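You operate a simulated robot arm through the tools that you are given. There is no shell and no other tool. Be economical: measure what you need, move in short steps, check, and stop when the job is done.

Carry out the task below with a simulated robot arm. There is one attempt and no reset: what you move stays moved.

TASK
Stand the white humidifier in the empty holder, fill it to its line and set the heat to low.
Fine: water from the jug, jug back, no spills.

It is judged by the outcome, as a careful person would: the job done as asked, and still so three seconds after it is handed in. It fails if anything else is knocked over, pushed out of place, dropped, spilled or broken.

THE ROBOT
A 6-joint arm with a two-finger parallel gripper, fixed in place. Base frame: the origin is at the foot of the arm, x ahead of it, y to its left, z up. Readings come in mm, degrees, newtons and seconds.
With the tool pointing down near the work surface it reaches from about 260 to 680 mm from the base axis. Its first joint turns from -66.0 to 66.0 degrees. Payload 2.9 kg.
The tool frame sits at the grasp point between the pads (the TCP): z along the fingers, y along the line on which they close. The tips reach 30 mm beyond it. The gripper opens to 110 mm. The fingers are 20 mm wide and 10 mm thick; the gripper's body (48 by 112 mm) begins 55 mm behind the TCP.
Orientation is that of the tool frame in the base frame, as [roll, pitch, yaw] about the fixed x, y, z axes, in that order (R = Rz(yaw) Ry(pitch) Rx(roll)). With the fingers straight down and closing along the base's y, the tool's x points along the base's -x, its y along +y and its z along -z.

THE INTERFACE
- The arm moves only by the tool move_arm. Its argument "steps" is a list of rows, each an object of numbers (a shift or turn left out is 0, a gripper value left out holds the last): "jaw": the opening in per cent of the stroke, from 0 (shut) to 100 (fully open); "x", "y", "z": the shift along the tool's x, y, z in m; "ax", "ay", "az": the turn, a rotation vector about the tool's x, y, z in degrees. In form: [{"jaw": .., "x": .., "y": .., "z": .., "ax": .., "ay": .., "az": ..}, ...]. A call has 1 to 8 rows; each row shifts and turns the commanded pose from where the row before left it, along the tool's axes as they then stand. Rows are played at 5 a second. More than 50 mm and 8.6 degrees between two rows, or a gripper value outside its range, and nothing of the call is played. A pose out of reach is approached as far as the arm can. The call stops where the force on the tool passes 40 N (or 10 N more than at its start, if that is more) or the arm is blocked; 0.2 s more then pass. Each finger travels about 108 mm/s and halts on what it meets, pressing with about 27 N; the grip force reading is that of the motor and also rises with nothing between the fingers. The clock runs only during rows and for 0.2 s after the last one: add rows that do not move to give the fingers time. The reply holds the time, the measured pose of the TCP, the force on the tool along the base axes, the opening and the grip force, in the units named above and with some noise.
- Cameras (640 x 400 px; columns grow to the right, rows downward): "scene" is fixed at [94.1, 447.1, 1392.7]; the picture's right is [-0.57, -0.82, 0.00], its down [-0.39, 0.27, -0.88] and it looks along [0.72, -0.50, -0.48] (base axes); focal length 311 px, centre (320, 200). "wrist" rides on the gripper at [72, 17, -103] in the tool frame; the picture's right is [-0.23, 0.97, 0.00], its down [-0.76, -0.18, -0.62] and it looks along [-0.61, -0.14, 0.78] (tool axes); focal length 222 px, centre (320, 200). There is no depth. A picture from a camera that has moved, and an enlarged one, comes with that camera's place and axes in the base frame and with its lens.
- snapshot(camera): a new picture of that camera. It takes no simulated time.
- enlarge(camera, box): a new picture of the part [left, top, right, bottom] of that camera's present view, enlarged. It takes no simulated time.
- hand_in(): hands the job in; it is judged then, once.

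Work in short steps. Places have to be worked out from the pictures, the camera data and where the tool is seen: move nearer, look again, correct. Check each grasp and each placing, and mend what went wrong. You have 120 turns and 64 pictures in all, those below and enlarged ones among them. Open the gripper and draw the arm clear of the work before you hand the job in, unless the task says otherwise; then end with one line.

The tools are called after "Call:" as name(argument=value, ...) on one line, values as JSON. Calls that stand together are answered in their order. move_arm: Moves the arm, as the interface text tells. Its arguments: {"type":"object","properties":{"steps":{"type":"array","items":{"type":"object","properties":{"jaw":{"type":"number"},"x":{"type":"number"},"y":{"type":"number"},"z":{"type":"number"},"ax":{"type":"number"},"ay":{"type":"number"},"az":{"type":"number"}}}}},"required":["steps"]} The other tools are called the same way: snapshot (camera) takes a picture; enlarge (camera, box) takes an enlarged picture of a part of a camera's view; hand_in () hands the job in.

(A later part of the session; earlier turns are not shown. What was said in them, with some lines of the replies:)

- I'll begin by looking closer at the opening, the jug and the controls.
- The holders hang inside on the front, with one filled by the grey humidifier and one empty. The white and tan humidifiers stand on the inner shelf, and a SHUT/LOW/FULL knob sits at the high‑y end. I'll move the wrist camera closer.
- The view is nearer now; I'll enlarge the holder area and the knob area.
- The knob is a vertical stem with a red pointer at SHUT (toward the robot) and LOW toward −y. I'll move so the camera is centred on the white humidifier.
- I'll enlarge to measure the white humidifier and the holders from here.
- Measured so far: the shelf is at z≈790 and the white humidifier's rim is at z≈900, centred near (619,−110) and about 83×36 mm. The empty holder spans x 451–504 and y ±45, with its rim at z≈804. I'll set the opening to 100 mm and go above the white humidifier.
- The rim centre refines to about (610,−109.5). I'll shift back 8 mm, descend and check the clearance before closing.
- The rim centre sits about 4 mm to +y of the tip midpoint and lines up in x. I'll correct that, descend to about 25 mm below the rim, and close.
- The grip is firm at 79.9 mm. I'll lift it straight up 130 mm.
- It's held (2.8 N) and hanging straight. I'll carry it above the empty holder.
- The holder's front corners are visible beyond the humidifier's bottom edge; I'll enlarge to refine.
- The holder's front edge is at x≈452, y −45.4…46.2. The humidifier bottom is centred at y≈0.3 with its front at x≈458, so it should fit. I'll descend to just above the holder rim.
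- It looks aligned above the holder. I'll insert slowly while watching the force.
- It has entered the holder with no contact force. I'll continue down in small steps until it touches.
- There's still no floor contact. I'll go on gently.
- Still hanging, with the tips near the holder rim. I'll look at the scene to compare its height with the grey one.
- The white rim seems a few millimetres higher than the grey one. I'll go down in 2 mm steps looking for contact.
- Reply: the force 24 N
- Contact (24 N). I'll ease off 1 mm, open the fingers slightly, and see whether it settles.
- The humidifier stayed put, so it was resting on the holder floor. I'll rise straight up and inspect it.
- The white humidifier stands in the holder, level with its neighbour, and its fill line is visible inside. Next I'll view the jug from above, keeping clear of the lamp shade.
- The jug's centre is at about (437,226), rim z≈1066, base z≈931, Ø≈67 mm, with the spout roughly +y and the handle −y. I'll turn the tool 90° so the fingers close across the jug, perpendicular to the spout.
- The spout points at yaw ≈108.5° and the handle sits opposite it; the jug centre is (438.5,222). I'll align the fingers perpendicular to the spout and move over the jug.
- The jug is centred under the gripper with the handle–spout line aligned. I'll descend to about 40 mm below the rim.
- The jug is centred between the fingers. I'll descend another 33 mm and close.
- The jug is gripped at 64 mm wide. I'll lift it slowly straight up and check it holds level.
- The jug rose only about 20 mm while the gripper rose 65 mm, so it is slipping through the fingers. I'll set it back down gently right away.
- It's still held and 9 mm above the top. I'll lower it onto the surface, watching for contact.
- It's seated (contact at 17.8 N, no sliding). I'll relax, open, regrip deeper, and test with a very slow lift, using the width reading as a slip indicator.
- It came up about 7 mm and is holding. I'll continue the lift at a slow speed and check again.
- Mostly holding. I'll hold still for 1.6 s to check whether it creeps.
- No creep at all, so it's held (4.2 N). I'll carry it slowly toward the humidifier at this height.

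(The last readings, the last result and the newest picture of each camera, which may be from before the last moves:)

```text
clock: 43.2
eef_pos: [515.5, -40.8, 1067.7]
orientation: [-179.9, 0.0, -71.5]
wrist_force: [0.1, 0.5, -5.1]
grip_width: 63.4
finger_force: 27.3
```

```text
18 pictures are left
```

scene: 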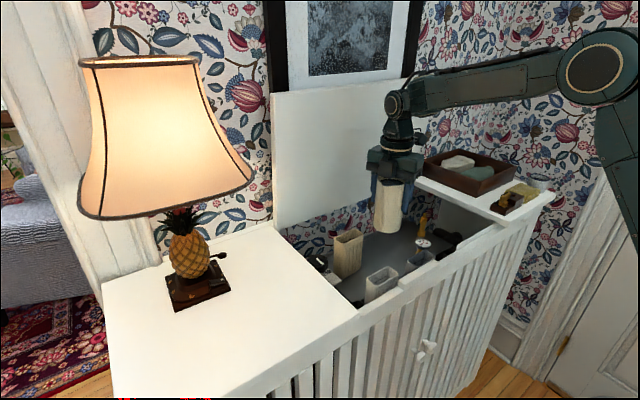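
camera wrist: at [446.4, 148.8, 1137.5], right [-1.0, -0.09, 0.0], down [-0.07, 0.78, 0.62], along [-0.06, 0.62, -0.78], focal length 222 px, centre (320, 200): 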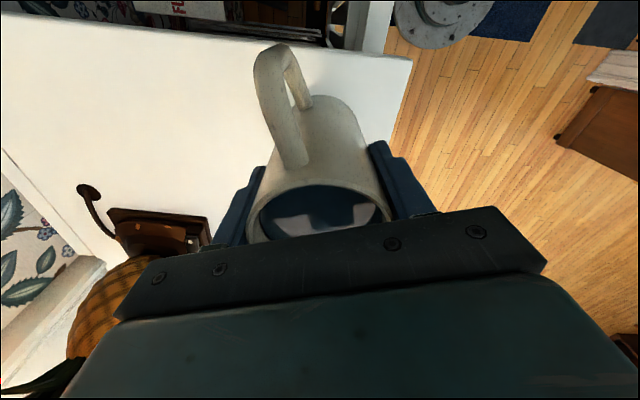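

No slip. I'll turn the jug so the spout faces the humidifier diagonally, then shift into place and pre‑tilt 12° at this safe height.

Call:
move_arm(steps=[{"az": -4}, {"az": -6}, {"az": -6}, {"az": -5.5}, {"x": 0.005, "y": 0.003}, {"x": 0.0045, "y": 0.003}, {}])

Call:
move_arm(steps=[{"ay": 3}, {"ay": 3}, {"ay": 3}, {"ay": 3}, {}])

Call:
enlarge(camera="scene", box=[320, 130, 480, 310])

```text
clock: 44.8
eef_pos: [513.5, -52.8, 1069.0]
orientation: [180.0, 0.0, -50.0]
wrist_force: [-0.8, -0.1, -4.4]
grip_width: 63.3
finger_force: 27.2
```

```text
clock: 46.0
eef_pos: [514.5, -50.3, 1068.8]
orientation: [-179.9, -12.2, -50.0]
wrist_force: [0.4, 0.0, -4.0]
grip_width: 63.5
finger_force: 26.9
```

```text
2.22 times, centred on (400, 220) of scene
camera zoom: at [94.1, 447.1, 1392.7], right [-0.57, -0.82, 0.0], down [-0.39, 0.27, -0.88], along [0.72, -0.5, -0.48], focal length 691 px, centre (142, 156)
```

zoom: 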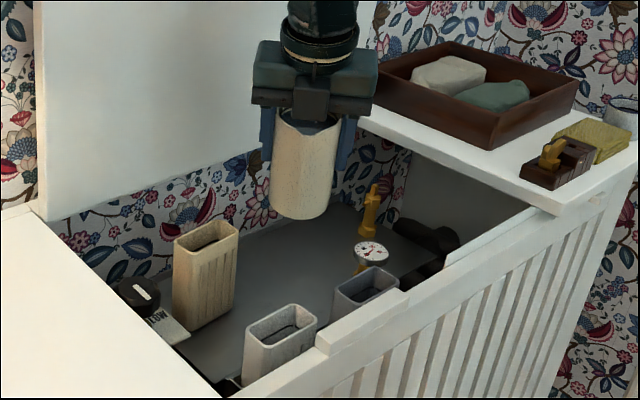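

Tilt direction confirmed, and the humidifier opening is centred near (475,−1). With the lip near (482,−12), I'll lower the jug vertically to z≈950.

Call:
move_arm(steps=[{"x": -0.00125, "z": 0.00587}, {"x": -0.0025, "z": 0.01174}, {"x": -0.0029, "z": 0.0137}, {"x": -0.0029, "z": 0.0137}, {"x": -0.0029, "z": 0.0137}, {"x": -0.0029, "z": 0.0137}, {"x": -0.0025, "z": 0.01174}, {"x": -0.00125, "z": 0.00587}])

Call:
move_arm(steps=[{"x": -0.0025, "z": 0.01174}, {"x": -0.0025, "z": 0.01174}, {"x": -0.00125, "z": 0.00587}, {}])

Call:
enlarge(camera="scene", box=[350, 200, 450, 310])

```text
clock: 47.8
eef_pos: [514.7, -51.1, 975.5]
orientation: [180.0, -12.1, -50.1]
wrist_force: [-0.4, 0.1, -4.5]
grip_width: 63.5
finger_force: 27.1
```

```text
clock: 48.8
eef_pos: [514.5, -51.4, 946.4]
orientation: [179.9, -12.0, -50.0]
wrist_force: [-0.2, 0.2, -4.0]
grip_width: 63.4
finger_force: 26.7
```

```text
3.64 times, centred on (400, 255) of scene
camera zoom: at [94.1, 447.1, 1392.7], right [-0.57, -0.82, 0.0], down [-0.39, 0.27, -0.88], along [0.72, -0.5, -0.48], focal length 1130 px, centre (29, 0)
```

zoom: 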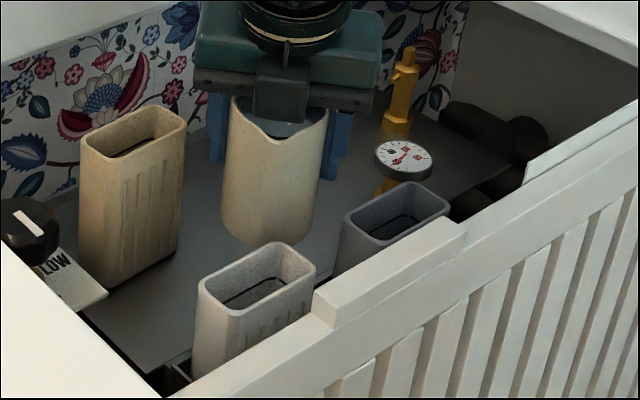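

The lip lines up with the humidifier. I'll lower further while tilting to 22°, then look at where the water starts.

Call:
move_arm(steps=[{"ay": 2, "x": -0.0016, "z": 0.0068}, {"ay": 2, "x": -0.0018, "z": 0.0068}, {"ay": 2, "x": -0.002, "z": 0.0067}, {"ay": 2, "x": -0.0016, "z": 0.0047}, {"ay": 2, "x": -0.0013, "z": 0.0038}, {}])

Call:
enlarge(camera="scene", box=[350, 200, 450, 310])

```text
clock: 50.2
eef_pos: [515.9, -52.5, 915.6]
orientation: [-180.0, -22.2, -50.1]
wrist_force: [0.1, 0.7, -4.4]
grip_width: 63.5
finger_force: 26.7
```

```text
3.64 times, centred on (400, 255) of scene
camera zoom: at [94.1, 447.1, 1392.7], right [-0.57, -0.82, 0.0], down [-0.39, 0.27, -0.88], along [0.72, -0.5, -0.48], focal length 1130 px, centre (29, 0)
```

zoom: 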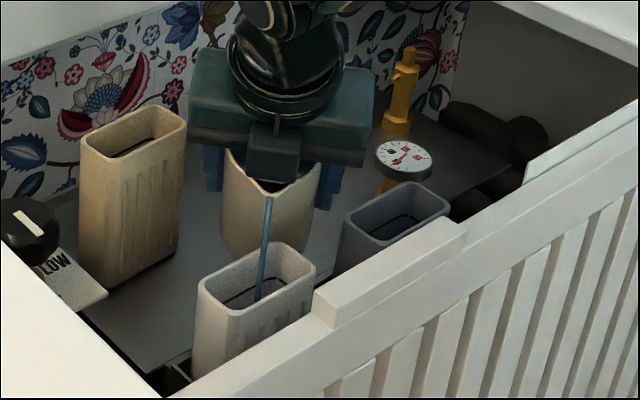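

Water is flowing cleanly into the humidifier, near the centre of its opening. I'll tilt gradually and keep watching.

Call:
move_arm(steps=[{"ay": 1.5}, {"ay": 1.5}, {"ay": 1.5}, {"ay": 1.5}, {"ay": 1.5}, {"ay": 1.5}, {"ay": 1.5}, {"ay": 1.5}])

Call:
enlarge(camera="scene", box=[350, 200, 450, 310])

```text
clock: 52.0
eef_pos: [515.3, -51.7, 917.3]
orientation: [-180.0, -34.1, -50.1]
wrist_force: [0.5, 0.2, -4.2]
grip_width: 63.6
finger_force: 27.2
```

```text
3.64 times, centred on (400, 255) of scene
camera zoom: at [94.1, 447.1, 1392.7], right [-0.57, -0.82, 0.0], down [-0.39, 0.27, -0.88], along [0.72, -0.5, -0.48], focal length 1130 px, centre (29, 0)
```

zoom: 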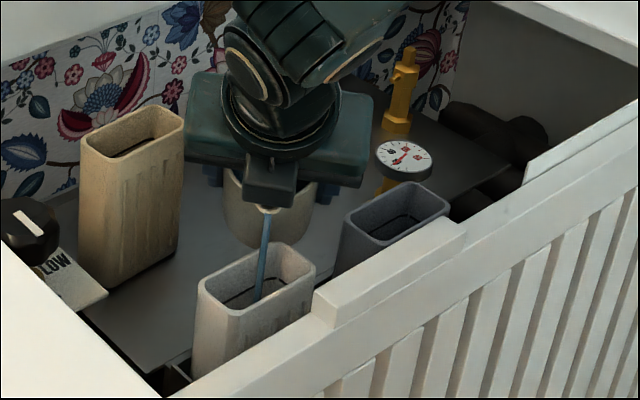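

Still on target, with the level not yet visible. I'll continue tilting slowly.

Call:
move_arm(steps=[{"ay": 1.5}, {"ay": 1.5}, {"ay": 1.5}, {"ay": 1.5}, {"ay": 1.5}, {"ay": 1.5}, {"ay": 1.5}, {"ay": 1.5}])

Call:
move_arm(steps=[{}, {}, {}])

Call:
enlarge(camera="scene", box=[370, 240, 430, 300])

```text
clock: 53.8
eef_pos: [515.5, -49.9, 916.6]
orientation: [-180.0, -46.1, -50.1]
wrist_force: [-0.6, -0.6, -4.1]
grip_width: 63.5
finger_force: 26.9
```

```text
clock: 54.6
eef_pos: [514.8, -51.0, 916.2]
orientation: [180.0, -46.0, -50.0]
wrist_force: [0.3, -0.4, -3.2]
grip_width: 63.1
finger_force: 27.2
```

```text
6.67 times, centred on (400, 270) of scene
camera zoom: at [94.1, 447.1, 1392.7], right [-0.57, -0.82, 0.0], down [-0.39, 0.27, -0.88], along [0.72, -0.5, -0.48], focal length 2072 px, centre (-213, -267)
```

zoom: 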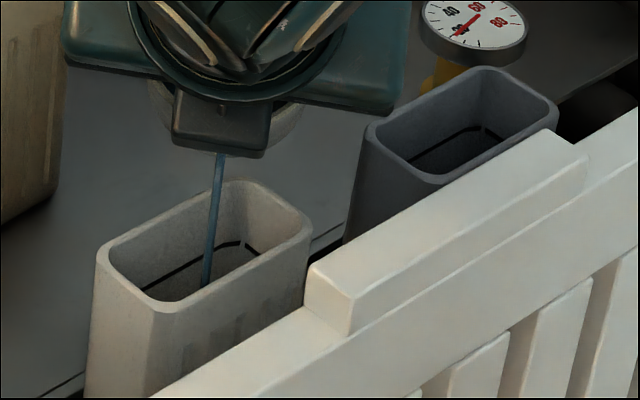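

Stream is still good, with the level below the visible part. I'll continue at 1.25° per row.

Call:
move_arm(steps=[{"ay": 1.25}, {"ay": 1.25}, {"ay": 1.25}, {"ay": 1.25}, {"ay": 1.25}, {"ay": 1.25}, {}, {}])

Call:
move_arm(steps=[{}, {}, {}, {}])

Call:
enlarge(camera="scene", box=[370, 240, 430, 300])

```text
clock: 56.4
eef_pos: [515.2, -51.0, 916.0]
orientation: [-180.0, -53.5, -50.0]
wrist_force: [1.2, -0.8, -2.8]
grip_width: 63.4
finger_force: 26.7
```

```text
clock: 57.4
eef_pos: [514.8, -50.9, 916.2]
orientation: [180.0, -53.6, -50.0]
wrist_force: [0.4, -0.3, -2.8]
grip_width: 63.4
finger_force: 26.9
```

```text
6.67 times, centred on (400, 270) of scene
camera zoom: at [94.1, 447.1, 1392.7], right [-0.57, -0.82, 0.0], down [-0.39, 0.27, -0.88], along [0.72, -0.5, -0.48], focal length 2072 px, centre (-213, -267)
```

zoom: 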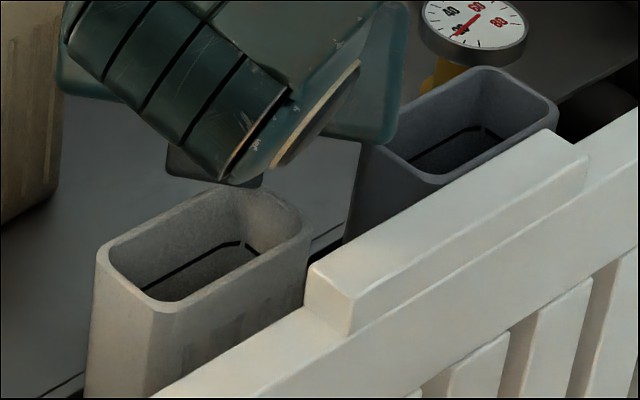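

The flow has stopped at this tilt and the water is still below the line. I'll tilt further in small increments.

Call:
move_arm(steps=[{"ay": 1}, {"ay": 1}, {"ay": 1}, {"ay": 1}, {}, {}, {}, {}])

Call:
enlarge(camera="scene", box=[370, 240, 430, 300])

```text
clock: 59.2
eef_pos: [515.6, -51.7, 915.8]
orientation: [-180.0, -57.6, -50.0]
wrist_force: [-0.2, 0.5, -2.7]
grip_width: 63.2
finger_force: 26.7
```

```text
6.67 times, centred on (400, 270) of scene
camera zoom: at [94.1, 447.1, 1392.7], right [-0.57, -0.82, 0.0], down [-0.39, 0.27, -0.88], along [0.72, -0.5, -0.48], focal length 2072 px, centre (-213, -267)
```

zoom: 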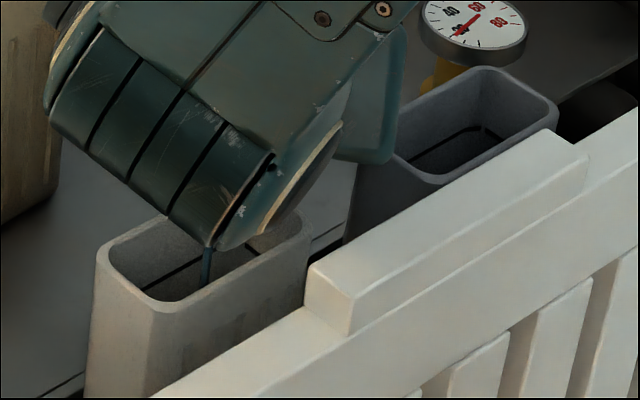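

A thin stream continues, but the arm now hides the view. I'll let it finish and use the weight readings.

Call:
move_arm(steps=[{}, {}, {}, {}, {}])

Call:
move_arm(steps=[{"ay": 1}, {"ay": 1}, {}, {}, {}, {}, {}])

Call:
move_arm(steps=[{}])

Call:
enlarge(camera="scene", box=[370, 240, 430, 300])

```text
clock: 60.4
eef_pos: [514.6, -51.0, 917.4]
orientation: [-180.0, -57.4, -50.2]
wrist_force: [0.0, -0.9, -3.9]
grip_width: 62.9
finger_force: 26.9
```

```text
clock: 62.0
eef_pos: [515.5, -50.5, 915.2]
orientation: [179.9, -59.4, -50.1]
wrist_force: [-0.1, -0.1, -3.6]
grip_width: 63.1
finger_force: 27.3
```

```text
clock: 62.4
eef_pos: [515.4, -51.2, 917.1]
orientation: [-180.0, -59.5, -50.1]
wrist_force: [-0.3, 0.3, -3.0]
grip_width: 63.1
finger_force: 26.9
```

```text
6.67 times, centred on (400, 270) of scene
camera zoom: at [94.1, 447.1, 1392.7], right [-0.57, -0.82, 0.0], down [-0.39, 0.27, -0.88], along [0.72, -0.5, -0.48], focal length 2072 px, centre (-213, -267)
```

zoom: 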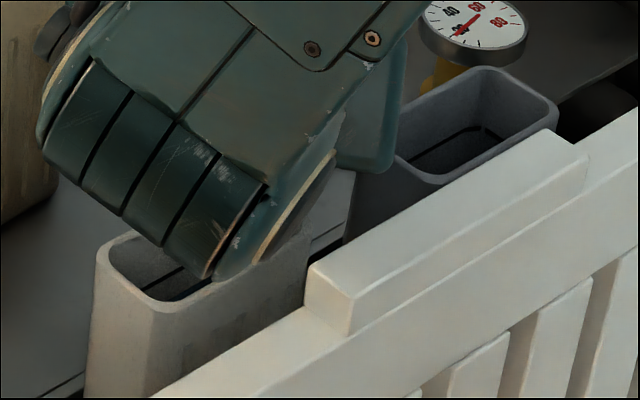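

No blue is visible yet, so the level is still more than 10 mm below the line. I'll add 2.5° and let it drain.

Call:
move_arm(steps=[{"ay": 0.8}, {"ay": 0.8}, {"ay": 0.9}, {}, {}, {}, {}, {}])

Call:
move_arm(steps=[{}, {}, {}])

Call:
enlarge(camera="scene", box=[370, 255, 415, 300])

```text
clock: 64.2
eef_pos: [516.0, -51.2, 915.8]
orientation: [-180.0, -62.0, -50.1]
wrist_force: [-0.9, -0.5, -2.7]
grip_width: 63.0
finger_force: 27.3
```

```text
clock: 65.0
eef_pos: [514.5, -51.1, 916.3]
orientation: [-180.0, -62.0, -50.1]
wrist_force: [-0.2, 0.2, -3.3]
grip_width: 62.9
finger_force: 27.1
```

```text
8.89 times, centred on (392, 278) of scene
camera zoom: at [94.1, 447.1, 1392.7], right [-0.57, -0.82, 0.0], down [-0.39, 0.27, -0.88], along [0.72, -0.5, -0.48], focal length 2763 px, centre (-324, -489)
```

zoom: 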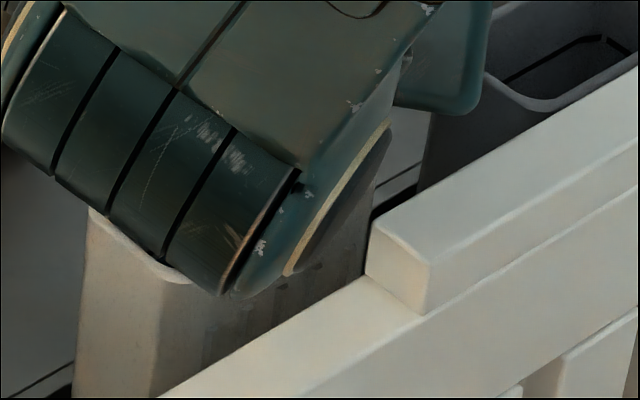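

The view is fully hidden, so I'll tilt back to about 50°, which cleared the view before, and check the level.

Call:
move_arm(steps=[{"ay": -2}, {"ay": -3}, {"ay": -3}, {"ay": -3}, {"ay": -1}, {}])

Call:
enlarge(camera="scene", box=[370, 255, 415, 300])

```text
clock: 66.4
eef_pos: [516.0, -50.5, 915.5]
orientation: [-180.0, -50.1, -50.0]
wrist_force: [0.5, 0.4, -2.8]
grip_width: 63.1
finger_force: 27.8
```

```text
8.89 times, centred on (392, 278) of scene
camera zoom: at [94.1, 447.1, 1392.7], right [-0.57, -0.82, 0.0], down [-0.39, 0.27, -0.88], along [0.72, -0.5, -0.48], focal length 2763 px, centre (-324, -489)
```

zoom: 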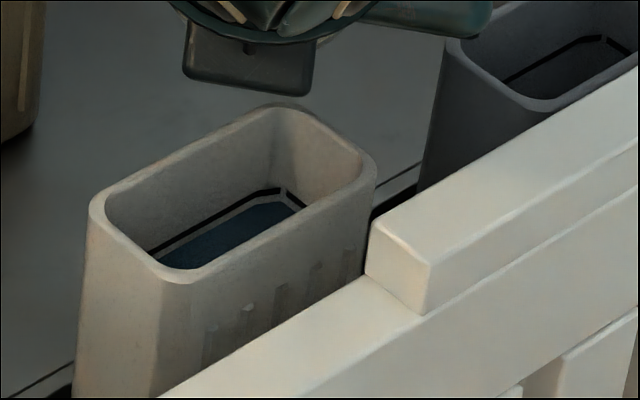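

The water is now about 3–4 mm below the line. Roughly 1° beyond the previous tilt should bring it to the line, so I'll go to 63° and let it drain.

Call:
move_arm(steps=[{"ay": 3}, {"ay": 3}, {"ay": 3}, {"ay": 2}, {"ay": 1}, {"ay": 0.9}, {}, {}])

Call:
move_arm(steps=[{}, {}, {}, {}, {}, {}])

Call:
move_arm(steps=[{"ay": -2}, {"ay": -3}, {"ay": -3}, {"ay": -3}, {"ay": -2}, {}])

Call:
enlarge(camera="scene", box=[370, 255, 415, 300])

```text
clock: 68.2
eef_pos: [514.4, -51.2, 915.7]
orientation: [179.9, -63.0, -50.0]
wrist_force: [0.1, 0.0, -2.5]
grip_width: 63.3
finger_force: 26.7
```

```text
clock: 69.6
eef_pos: [515.3, -51.5, 916.6]
orientation: [179.9, -63.0, -50.1]
wrist_force: [0.1, -0.5, -1.8]
grip_width: 63.0
finger_force: 26.9
```

```text
clock: 71.0
eef_pos: [514.5, -51.7, 916.5]
orientation: [-180.0, -49.9, -50.0]
wrist_force: [0.3, -0.5, -2.5]
grip_width: 63.1
finger_force: 27.4
```

```text
8.89 times, centred on (392, 278) of scene
camera zoom: at [94.1, 447.1, 1392.7], right [-0.57, -0.82, 0.0], down [-0.39, 0.27, -0.88], along [0.72, -0.5, -0.48], focal length 2763 px, centre (-324, -489)
```

zoom: 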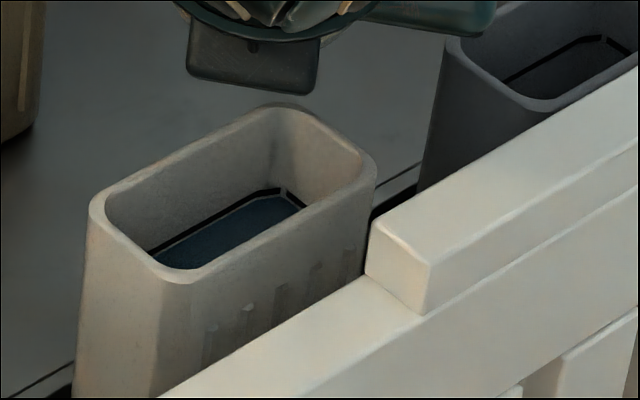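

It rose a little over 2 mm and is now about 1.5 mm short of the line's lower edge. One more pass to 63.9° should put it on the line.

Call:
move_arm(steps=[{"ay": 3}, {"ay": 3}, {"ay": 3}, {"ay": 3}, {"ay": 1}, {"ay": 0.9}, {}, {}])

Call:
move_arm(steps=[{}, {}, {}, {}, {}, {}])

Call:
move_arm(steps=[{"ay": -2}, {"ay": -3}, {"ay": -4}, {"ay": -4}, {"ay": -4}, {"ay": -4}, {"ay": -4}, {"ay": -3}])

Call:
enlarge(camera="scene", box=[370, 230, 440, 300])

```text
clock: 72.8
eef_pos: [514.4, -51.7, 916.1]
orientation: [-179.9, -63.8, -49.9]
wrist_force: [0.5, 0.2, -2.0]
grip_width: 62.9
finger_force: 27.0
```

```text
clock: 74.2
eef_pos: [514.4, -51.6, 916.4]
orientation: [-180.0, -63.8, -50.1]
wrist_force: [0.4, 0.2, -2.6]
grip_width: 63.2
finger_force: 27.6
```

```text
clock: 76.0
eef_pos: [514.8, -51.6, 916.6]
orientation: [179.9, -35.8, -49.9]
wrist_force: [1.2, -0.3, -2.3]
grip_width: 63.3
finger_force: 26.7
```

```text
5.71 times, centred on (405, 265) of scene
camera zoom: at [94.1, 447.1, 1392.7], right [-0.57, -0.82, 0.0], down [-0.39, 0.27, -0.88], along [0.72, -0.5, -0.48], focal length 1776 px, centre (-166, -171)
```

zoom: 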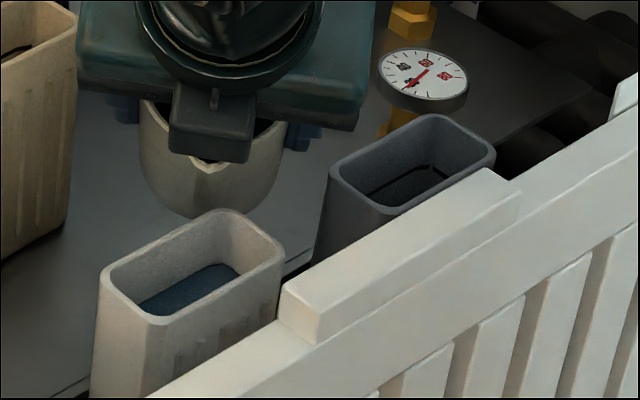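

The line is now just covered, with water at the line and nothing spilled. I'll reduce the tilt and raise the jug away.

Call:
move_arm(steps=[{"ay": -4}, {"ay": -4}, {"ay": -4}, {"ay": -1.8}, {"x": 0.0019, "z": -0.0046}, {"x": 0.0037, "z": -0.0093}, {"x": 0.0045, "z": -0.0111}, {"x": 0.0045, "z": -0.0111}])

Call:
move_arm(steps=[{"x": 0.0045, "z": -0.0111}, {"x": 0.0045, "z": -0.0111}, {"x": 0.0045, "z": -0.0111}, {"x": 0.0045, "z": -0.0111}, {"x": 0.0045, "z": -0.0111}, {"x": 0.0045, "z": -0.0111}, {"x": 0.0045, "z": -0.0111}, {"x": 0.0037, "z": -0.0093}])

Call:
move_arm(steps=[{"x": 0.003, "z": -0.0074}, {"x": 0.0019, "z": -0.0046}, {"ay": -4}, {"ay": -5}, {"ay": -5}, {"ay": -5}, {"ay": -3}, {}])

```text
clock: 77.8
eef_pos: [515.0, -50.8, 954.9]
orientation: [-180.0, -21.9, -49.9]
wrist_force: [-0.4, -0.8, -2.3]
grip_width: 63.3
finger_force: 26.9
```

```text
clock: 79.6
eef_pos: [514.5, -52.0, 1049.1]
orientation: [-180.0, -22.0, -50.0]
wrist_force: [0.2, 0.5, -2.3]
grip_width: 62.9
finger_force: 27.4
```

```text
clock: 81.4
eef_pos: [515.0, -50.7, 1062.1]
orientation: [179.9, 0.0, -50.1]
wrist_force: [0.1, -0.9, -2.4]
grip_width: 63.1
finger_force: 27.1
```

Upright and still gripped. I'll rotate back and carry the jug back over its original spot.

Call:
move_arm(steps=[{"az": 4, "z": -0.004}, {"az": 6, "z": -0.004}, {"az": 6}, {"az": 5.5}, {"x": -0.006}, {"x": -0.012, "y": -0.001}, {"x": -0.016, "y": -0.001}, {"x": -0.016, "y": -0.001}])

Call:
move_arm(steps=[{"x": -0.016, "y": -0.001}, {"x": -0.016, "y": -0.001}, {"x": -0.016, "y": -0.001}, {"x": -0.016, "y": -0.001}, {"x": -0.016, "y": -0.001}, {"x": -0.016, "y": -0.001}, {"x": -0.016, "y": -0.001}, {"x": -0.016, "y": -0.001}])

Call:
move_arm(steps=[{"x": -0.016, "y": -0.001}, {"x": -0.016, "y": -0.001}, {"x": -0.016}, {"x": -0.016}, {"x": -0.016}, {"x": -0.014}, {"x": -0.008, "y": -0.001}, {"x": -0.003}])

Call:
move_arm(steps=[{}])

```text
clock: 83.2
eef_pos: [502.2, -2.4, 1069.1]
orientation: [179.9, 0.0, -71.5]
wrist_force: [-0.8, 0.2, -2.6]
grip_width: 62.8
finger_force: 26.8
```

```text
clock: 85.0
eef_pos: [469.2, 120.3, 1068.8]
orientation: [-180.0, 0.1, -71.4]
wrist_force: [0.1, -0.2, -2.3]
grip_width: 63.0
finger_force: 26.9
```

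```text
clock: 86.8
eef_pos: [438.6, 222.5, 1068.9]
orientation: [180.0, 0.0, -71.4]
wrist_force: [-0.3, -0.2, -2.6]
grip_width: 62.8
finger_force: 27.1
```

```text
clock: 87.2
eef_pos: [439.3, 221.6, 1070.0]
orientation: [-180.0, 0.0, -71.5]
wrist_force: [0.2, 0.2, -2.2]
grip_width: 63.0
finger_force: 26.9
```

I'm over the original spot. I'll lower it, then feel for contact.

Call:
move_arm(steps=[{"z": 0.006}, {"z": 0.008}, {"z": 0.006}, {"z": 0.004}, {"z": 0.002}, {}])

Call:
move_arm(steps=[{"z": 0.0015}, {"z": 0.0015}, {"z": 0.001}, {}])

```text
clock: 88.6
eef_pos: [439.0, 220.1, 1043.3]
orientation: [-180.0, 0.0, -71.5]
wrist_force: [0.4, 0.4, -2.5]
grip_width: 62.9
finger_force: 27.4
```

```text
clock: 89.6
eef_pos: [439.5, 223.0, 1038.8]
orientation: [180.0, 0.0, -71.4]
wrist_force: [0.4, 0.2, -1.9]
grip_width: 63.0
finger_force: 27.4
```

Call:
move_arm(steps=[{"z": 0.001}, {"z": 0.001}, {"z": 0.001}, {}])

Call:
move_arm(steps=[{"z": 0.001}, {"z": 0.001}, {}])

```text
clock: 90.6
eef_pos: [439.3, 221.9, 1036.7]
orientation: [-179.9, 0.0, -71.5]
wrist_force: [-0.6, -0.3, -2.3]
grip_width: 63.0
finger_force: 27.0
```

```text
clock: 91.4
eef_pos: [438.3, 222.0, 1033.6]
orientation: [-180.0, -0.1, -71.5]
wrist_force: [-0.5, 0.2, -2.5]
grip_width: 62.8
finger_force: 27.1
```

Call:
move_arm(steps=[{"z": 0.001}, {"z": 0.001}, {}])

```text
clock: 92.2
eef_pos: [438.7, 223.5, 1034.6]
orientation: [-179.9, 0.0, -71.5]
wrist_force: [-4.2, -2.0, 22.1]
grip_width: 62.9
finger_force: 27.4
```

Contact. I'll ease off 1 mm, release, then withdraw upward.

Call:
move_arm(steps=[{"z": -0.0015}, {}, {"jaw": 62}, {"jaw": 70}, {"jaw": 85}, {"jaw": 95}, {}])

Call:
move_arm(steps=[{"z": -0.015}, {"z": -0.03}, {"z": -0.03}, {"z": -0.03}, {"z": -0.02}, {}])

```text
clock: 93.8
eef_pos: [440.4, 223.0, 1032.7]
orientation: [-179.9, 0.0, -71.5]
wrist_force: [-0.5, 0.1, -0.6]
grip_width: 104.6
finger_force: 0.1
```

```text
clock: 95.2
eef_pos: [439.7, 220.7, 1159.7]
orientation: [179.9, 0.0, -71.6]
wrist_force: [-0.2, -0.9, 0.8]
grip_width: 104.5
finger_force: 0.0
```

The jug is released at its place. The knob is at about (580,112), top z≈906, close to the cabinet‑top edge at y≈147, so I'll turn it in two 45° strokes with the finger axis near x. I'll orient and move above it.

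Call:
move_arm(steps=[{"jaw": 75, "az": 8.3}, {"az": 8.3}, {"az": 8.3}, {"az": 8.3}, {"az": 8.3}, {}])

Call:
move_arm(steps=[{"x": 0.0113, "y": -0.0431}, {"x": 0.0113, "y": -0.0431}, {"x": 0.0113, "y": -0.0431}, {"x": 0.0113, "y": -0.0431}, {"z": 0.04}, {"z": 0.04}, {"z": 0.04}, {"z": 0.03}])

Call:
move_arm(steps=[{}])

Call:
snapshot(camera="wrist")

```text
clock: 96.6
eef_pos: [437.5, 221.5, 1159.1]
orientation: [180.0, 0.1, -113.1]
wrist_force: [-0.5, -0.2, -0.7]
grip_width: 82.7
finger_force: 0.1
```

```text
clock: 98.4
eef_pos: [580.9, 110.4, 1008.2]
orientation: [-179.9, 0.1, -113.1]
wrist_force: [0.1, -0.8, 0.2]
grip_width: 82.8
finger_force: 0.1
```

```text
clock: 98.8
eef_pos: [580.1, 111.3, 1008.8]
orientation: [180.0, -0.1, -113.0]
wrist_force: [1.0, 0.5, -0.8]
grip_width: 82.7
finger_force: 0.0
```

```text
5 pictures are left
camera wrist: at [537.4, 52.8, 1110.8], right [-0.81, 0.59, 0.0], down [0.46, 0.63, 0.62], along [0.37, 0.5, -0.78], focal length 222 px, centre (320, 200)
```

wrist: 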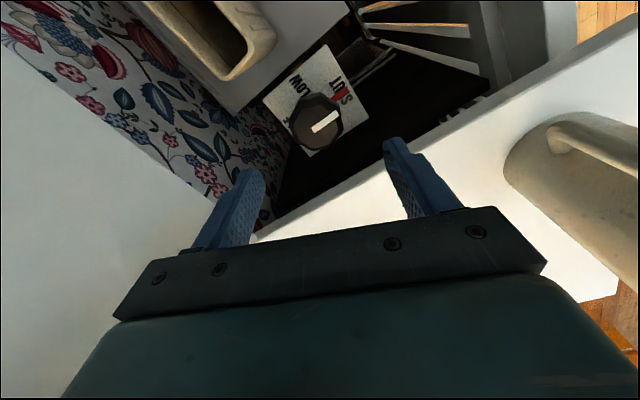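

The knob is right under the tool at about (579.5,113). I'll narrow the jaws to 66 mm and descend until the tips are about 15 mm below its top.

Call:
move_arm(steps=[{"jaw": 60, "x": -0.0012, "y": 0.001}, {}, {"z": 0.03}, {"z": 0.03}, {"z": 0.015}, {"z": 0.012}, {}])

Call:
snapshot(camera="wrist")

```text
clock: 100.4
eef_pos: [579.3, 114.0, 923.0]
orientation: [-180.0, -0.1, -113.0]
wrist_force: [0.4, 0.1, -0.3]
grip_width: 66.1
finger_force: 0.1
```

```text
4 pictures are left
camera wrist: at [536.2, 55.2, 1024.5], right [-0.81, 0.59, 0.0], down [0.46, 0.63, 0.62], along [0.37, 0.5, -0.78], focal length 222 px, centre (320, 200)
```

wrist: 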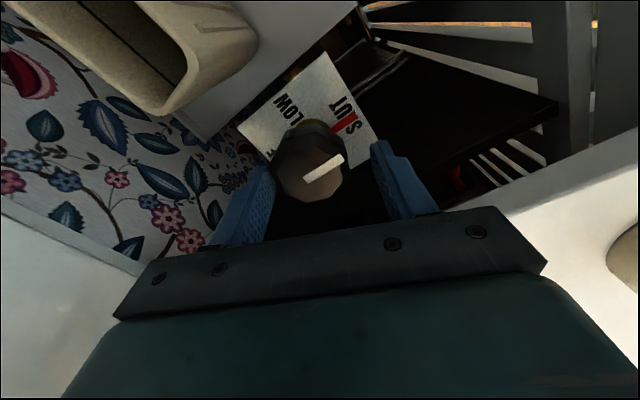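

The knob is centred between the fingers. I'll go down 5 mm more and close on it.

Call:
move_arm(steps=[{"z": 0.005}, {"jaw": 45}, {"jaw": 30}, {}, {}])

```text
clock: 101.3
eef_pos: [584.6, 111.7, 918.0]
orientation: [-179.0, 0.6, -113.5]
wrist_force: [6.4, 0.1, -5.7]
grip_width: 50.9
finger_force: 44.9
stopped in row 4: the force on the tool passed its limit (the readings are from after the stop); the commanded pose is now the measured one
```

The gripper self‑centred about 5 mm toward +x, so the knob centre is nearer (585,112) with width ≈50 mm. I'll check the resting state.

Call:
move_arm(steps=[{}, {}])

```text
clock: 101.9
eef_pos: [584.1, 111.4, 916.4]
orientation: [-179.1, 0.5, -113.4]
wrist_force: [11.9, -1.5, -11.5]
grip_width: 51.1
finger_force: 44.6
```

I'll open slightly, level the tool, shift 2 mm toward +x, and close again.

Call:
move_arm(steps=[{"jaw": 58}, {}, {"ax": -0.9, "ay": 0.5, "az": -0.4, "y": -0.002}, {}])

Call:
move_arm(steps=[{"jaw": 50}, {"jaw": 46}, {"jaw": 42}, {}, {}])

```text
clock: 102.9
eef_pos: [587.5, 110.9, 919.7]
orientation: [179.8, -0.2, -112.9]
wrist_force: [0.3, 0.6, -1.4]
grip_width: 63.7
finger_force: 0.1
```

```text
clock: 104.1
eef_pos: [585.1, 111.8, 917.7]
orientation: [179.8, -0.1, -113.0]
wrist_force: [-11.7, 3.5, 2.2]
grip_width: 51.0
finger_force: 45.4
```

Almost centred. I'll trim 1 mm, then turn the knob counter‑clockwise (seen from above) in small rows.

Call:
move_arm(steps=[{"y": 0.001}, {"az": -4}, {"az": -5}, {"az": -5}, {}])

```text
clock: 105.3
eef_pos: [585.1, 112.1, 918.4]
orientation: [180.0, -0.1, -99.0]
wrist_force: [-4.8, 2.3, -1.9]
grip_width: 51.1
finger_force: 45.0
```

Call:
move_arm(steps=[{"az": -5}, {"az": -5}, {"az": -5}, {"az": -5}, {"az": -5}, {"az": -6}, {}])

Call:
snapshot(camera="wrist")

```text
clock: 106.9
eef_pos: [585.3, 111.6, 918.9]
orientation: [180.0, 0.0, -67.8]
wrist_force: [-3.9, -2.9, 2.2]
grip_width: 51.1
finger_force: 45.1
```

```text
3 pictures are left
camera wrist: at [597.6, 39.4, 1021.2], right [-0.99, -0.16, 0.0], down [-0.12, 0.77, 0.62], along [-0.1, 0.61, -0.78], focal length 222 px, centre (320, 200)
```

wrist: 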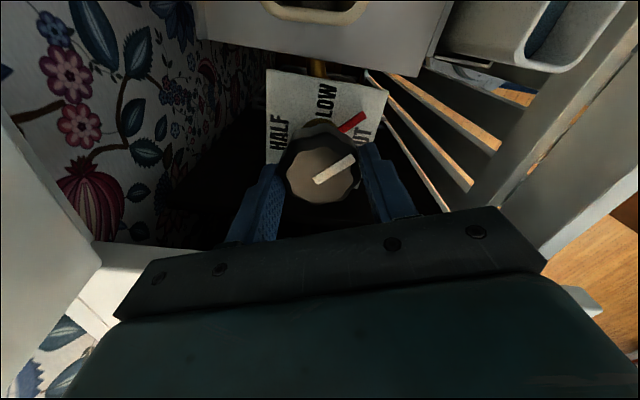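

The pointer moved 45° with the grip and now sits between SHUT and LOW. I'll open, rotate back 45°, regrip, and do the second stroke.

Call:
move_arm(steps=[{"jaw": 60}, {}, {"az": 7.5}, {"az": 7.5}, {"az": 7.5}, {"az": 7.5}, {"az": 7.5}, {"az": 7.5}])

Call:
move_arm(steps=[{}, {"jaw": 50}, {"jaw": 46}, {"jaw": 42}, {}, {}])

```text
clock: 108.7
eef_pos: [585.3, 111.3, 918.5]
orientation: [179.9, -0.2, -113.2]
wrist_force: [0.1, -0.8, -0.1]
grip_width: 66.1
finger_force: 0.1
```

```text
clock: 110.1
eef_pos: [584.5, 110.3, 918.8]
orientation: [-179.9, -0.1, -113.0]
wrist_force: [2.3, -1.1, -0.6]
grip_width: 51.0
finger_force: 44.8
```

Regripped, well centred. Now the second 45° stroke.

Call:
move_arm(steps=[{"az": -4}, {"az": -6}, {"az": -6}, {"az": -6}, {"az": -6}, {"az": -6}, {"az": -6}, {"az": -5}])

Call:
move_arm(steps=[{}])

Call:
enlarge(camera="wrist", box=[220, 50, 440, 220])

```text
clock: 111.9
eef_pos: [585.3, 111.5, 918.4]
orientation: [179.9, 0.0, -67.8]
wrist_force: [5.3, -0.3, -1.7]
grip_width: 51.0
finger_force: 45.2
```

```text
clock: 112.3
eef_pos: [585.6, 112.0, 917.2]
orientation: [179.9, -0.1, -67.9]
wrist_force: [5.3, 1.3, -2.0]
grip_width: 50.7
finger_force: 44.7
```

```text
2.35 times, centred on (330, 135) of wrist
camera zoom: at [597.7, 39.1, 1021.2], right [-0.99, -0.16, 0.0], down [-0.12, 0.77, 0.62], along [-0.1, 0.61, -0.78], focal length 523 px, centre (296, 353)
```

zoom: 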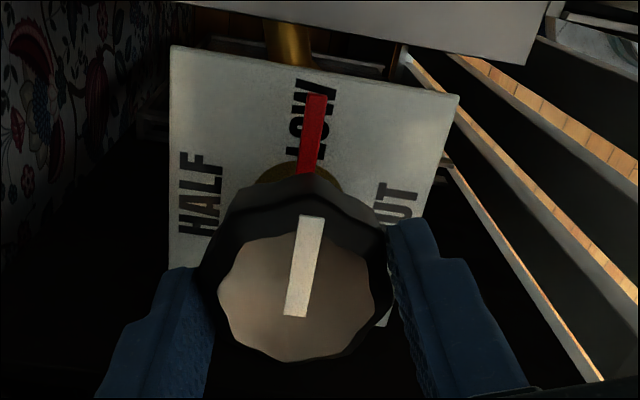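

The pointer is on LOW. I'll release, rise straight up and draw the arm clear.

Call:
move_arm(steps=[{"jaw": 60}, {}, {"z": -0.02}, {"z": -0.04}, {"z": -0.045}, {"z": -0.045}, {"z": -0.045}, {"z": -0.045}])

Call:
move_arm(steps=[{"x": 0.04}, {"x": 0.04}, {"x": 0.04}, {"x": 0.03, "y": 0.03}, {"y": 0.045}, {"y": 0.045}, {"jaw": 100}, {}])

Call:
snapshot(camera="scene")

```text
clock: 114.1
eef_pos: [587.2, 111.5, 1160.2]
orientation: [179.8, 0.0, -68.0]
wrist_force: [0.4, 0.3, -1.0]
grip_width: 66.0
finger_force: 0.1
```

```text
clock: 115.9
eef_pos: [515.3, -71.8, 1152.3]
orientation: [179.9, 0.0, -68.0]
wrist_force: [-0.2, 0.1, -0.2]
grip_width: 109.9
finger_force: 0.0
out of reach, approached as far as the arm can: row 2, 3
```

```text
1 pictures are left
```

scene: 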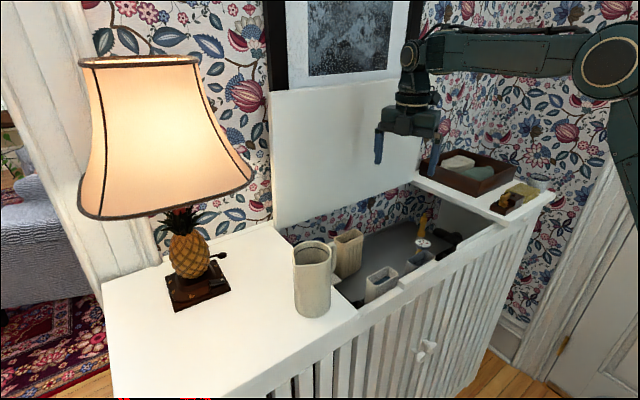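

Everything is in place. I'll use the last picture to verify the water level and the surroundings.

Call:
enlarge(camera="scene", box=[355, 250, 415, 305])

```text
7.27 times, centred on (385, 278) of scene
camera zoom: at [94.0, 447.1, 1392.7], right [-0.57, -0.82, 0.0], down [-0.39, 0.27, -0.88], along [0.72, -0.5, -0.48], focal length 2261 px, centre (-153, -364)
```

zoom: 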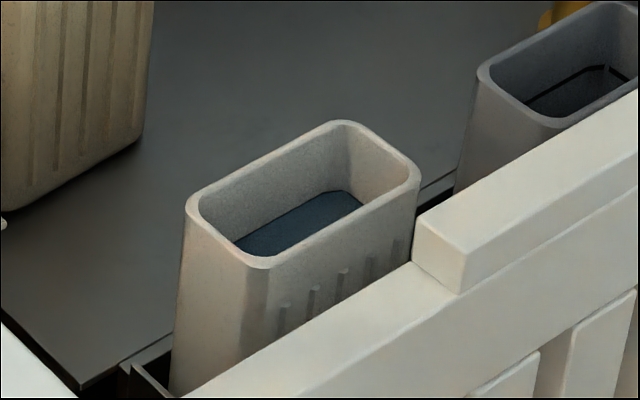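

The water is at the line, the surroundings are dry, the jug is back, the knob is on LOW and the arm is clear, so I'll hand it in.

Call:
hand_in()

```text
The job is handed in.
```

The white humidifier stands in the empty holder, filled to its line from the jug with no spills seen; the jug is back in its place and the heat is set to LOW.
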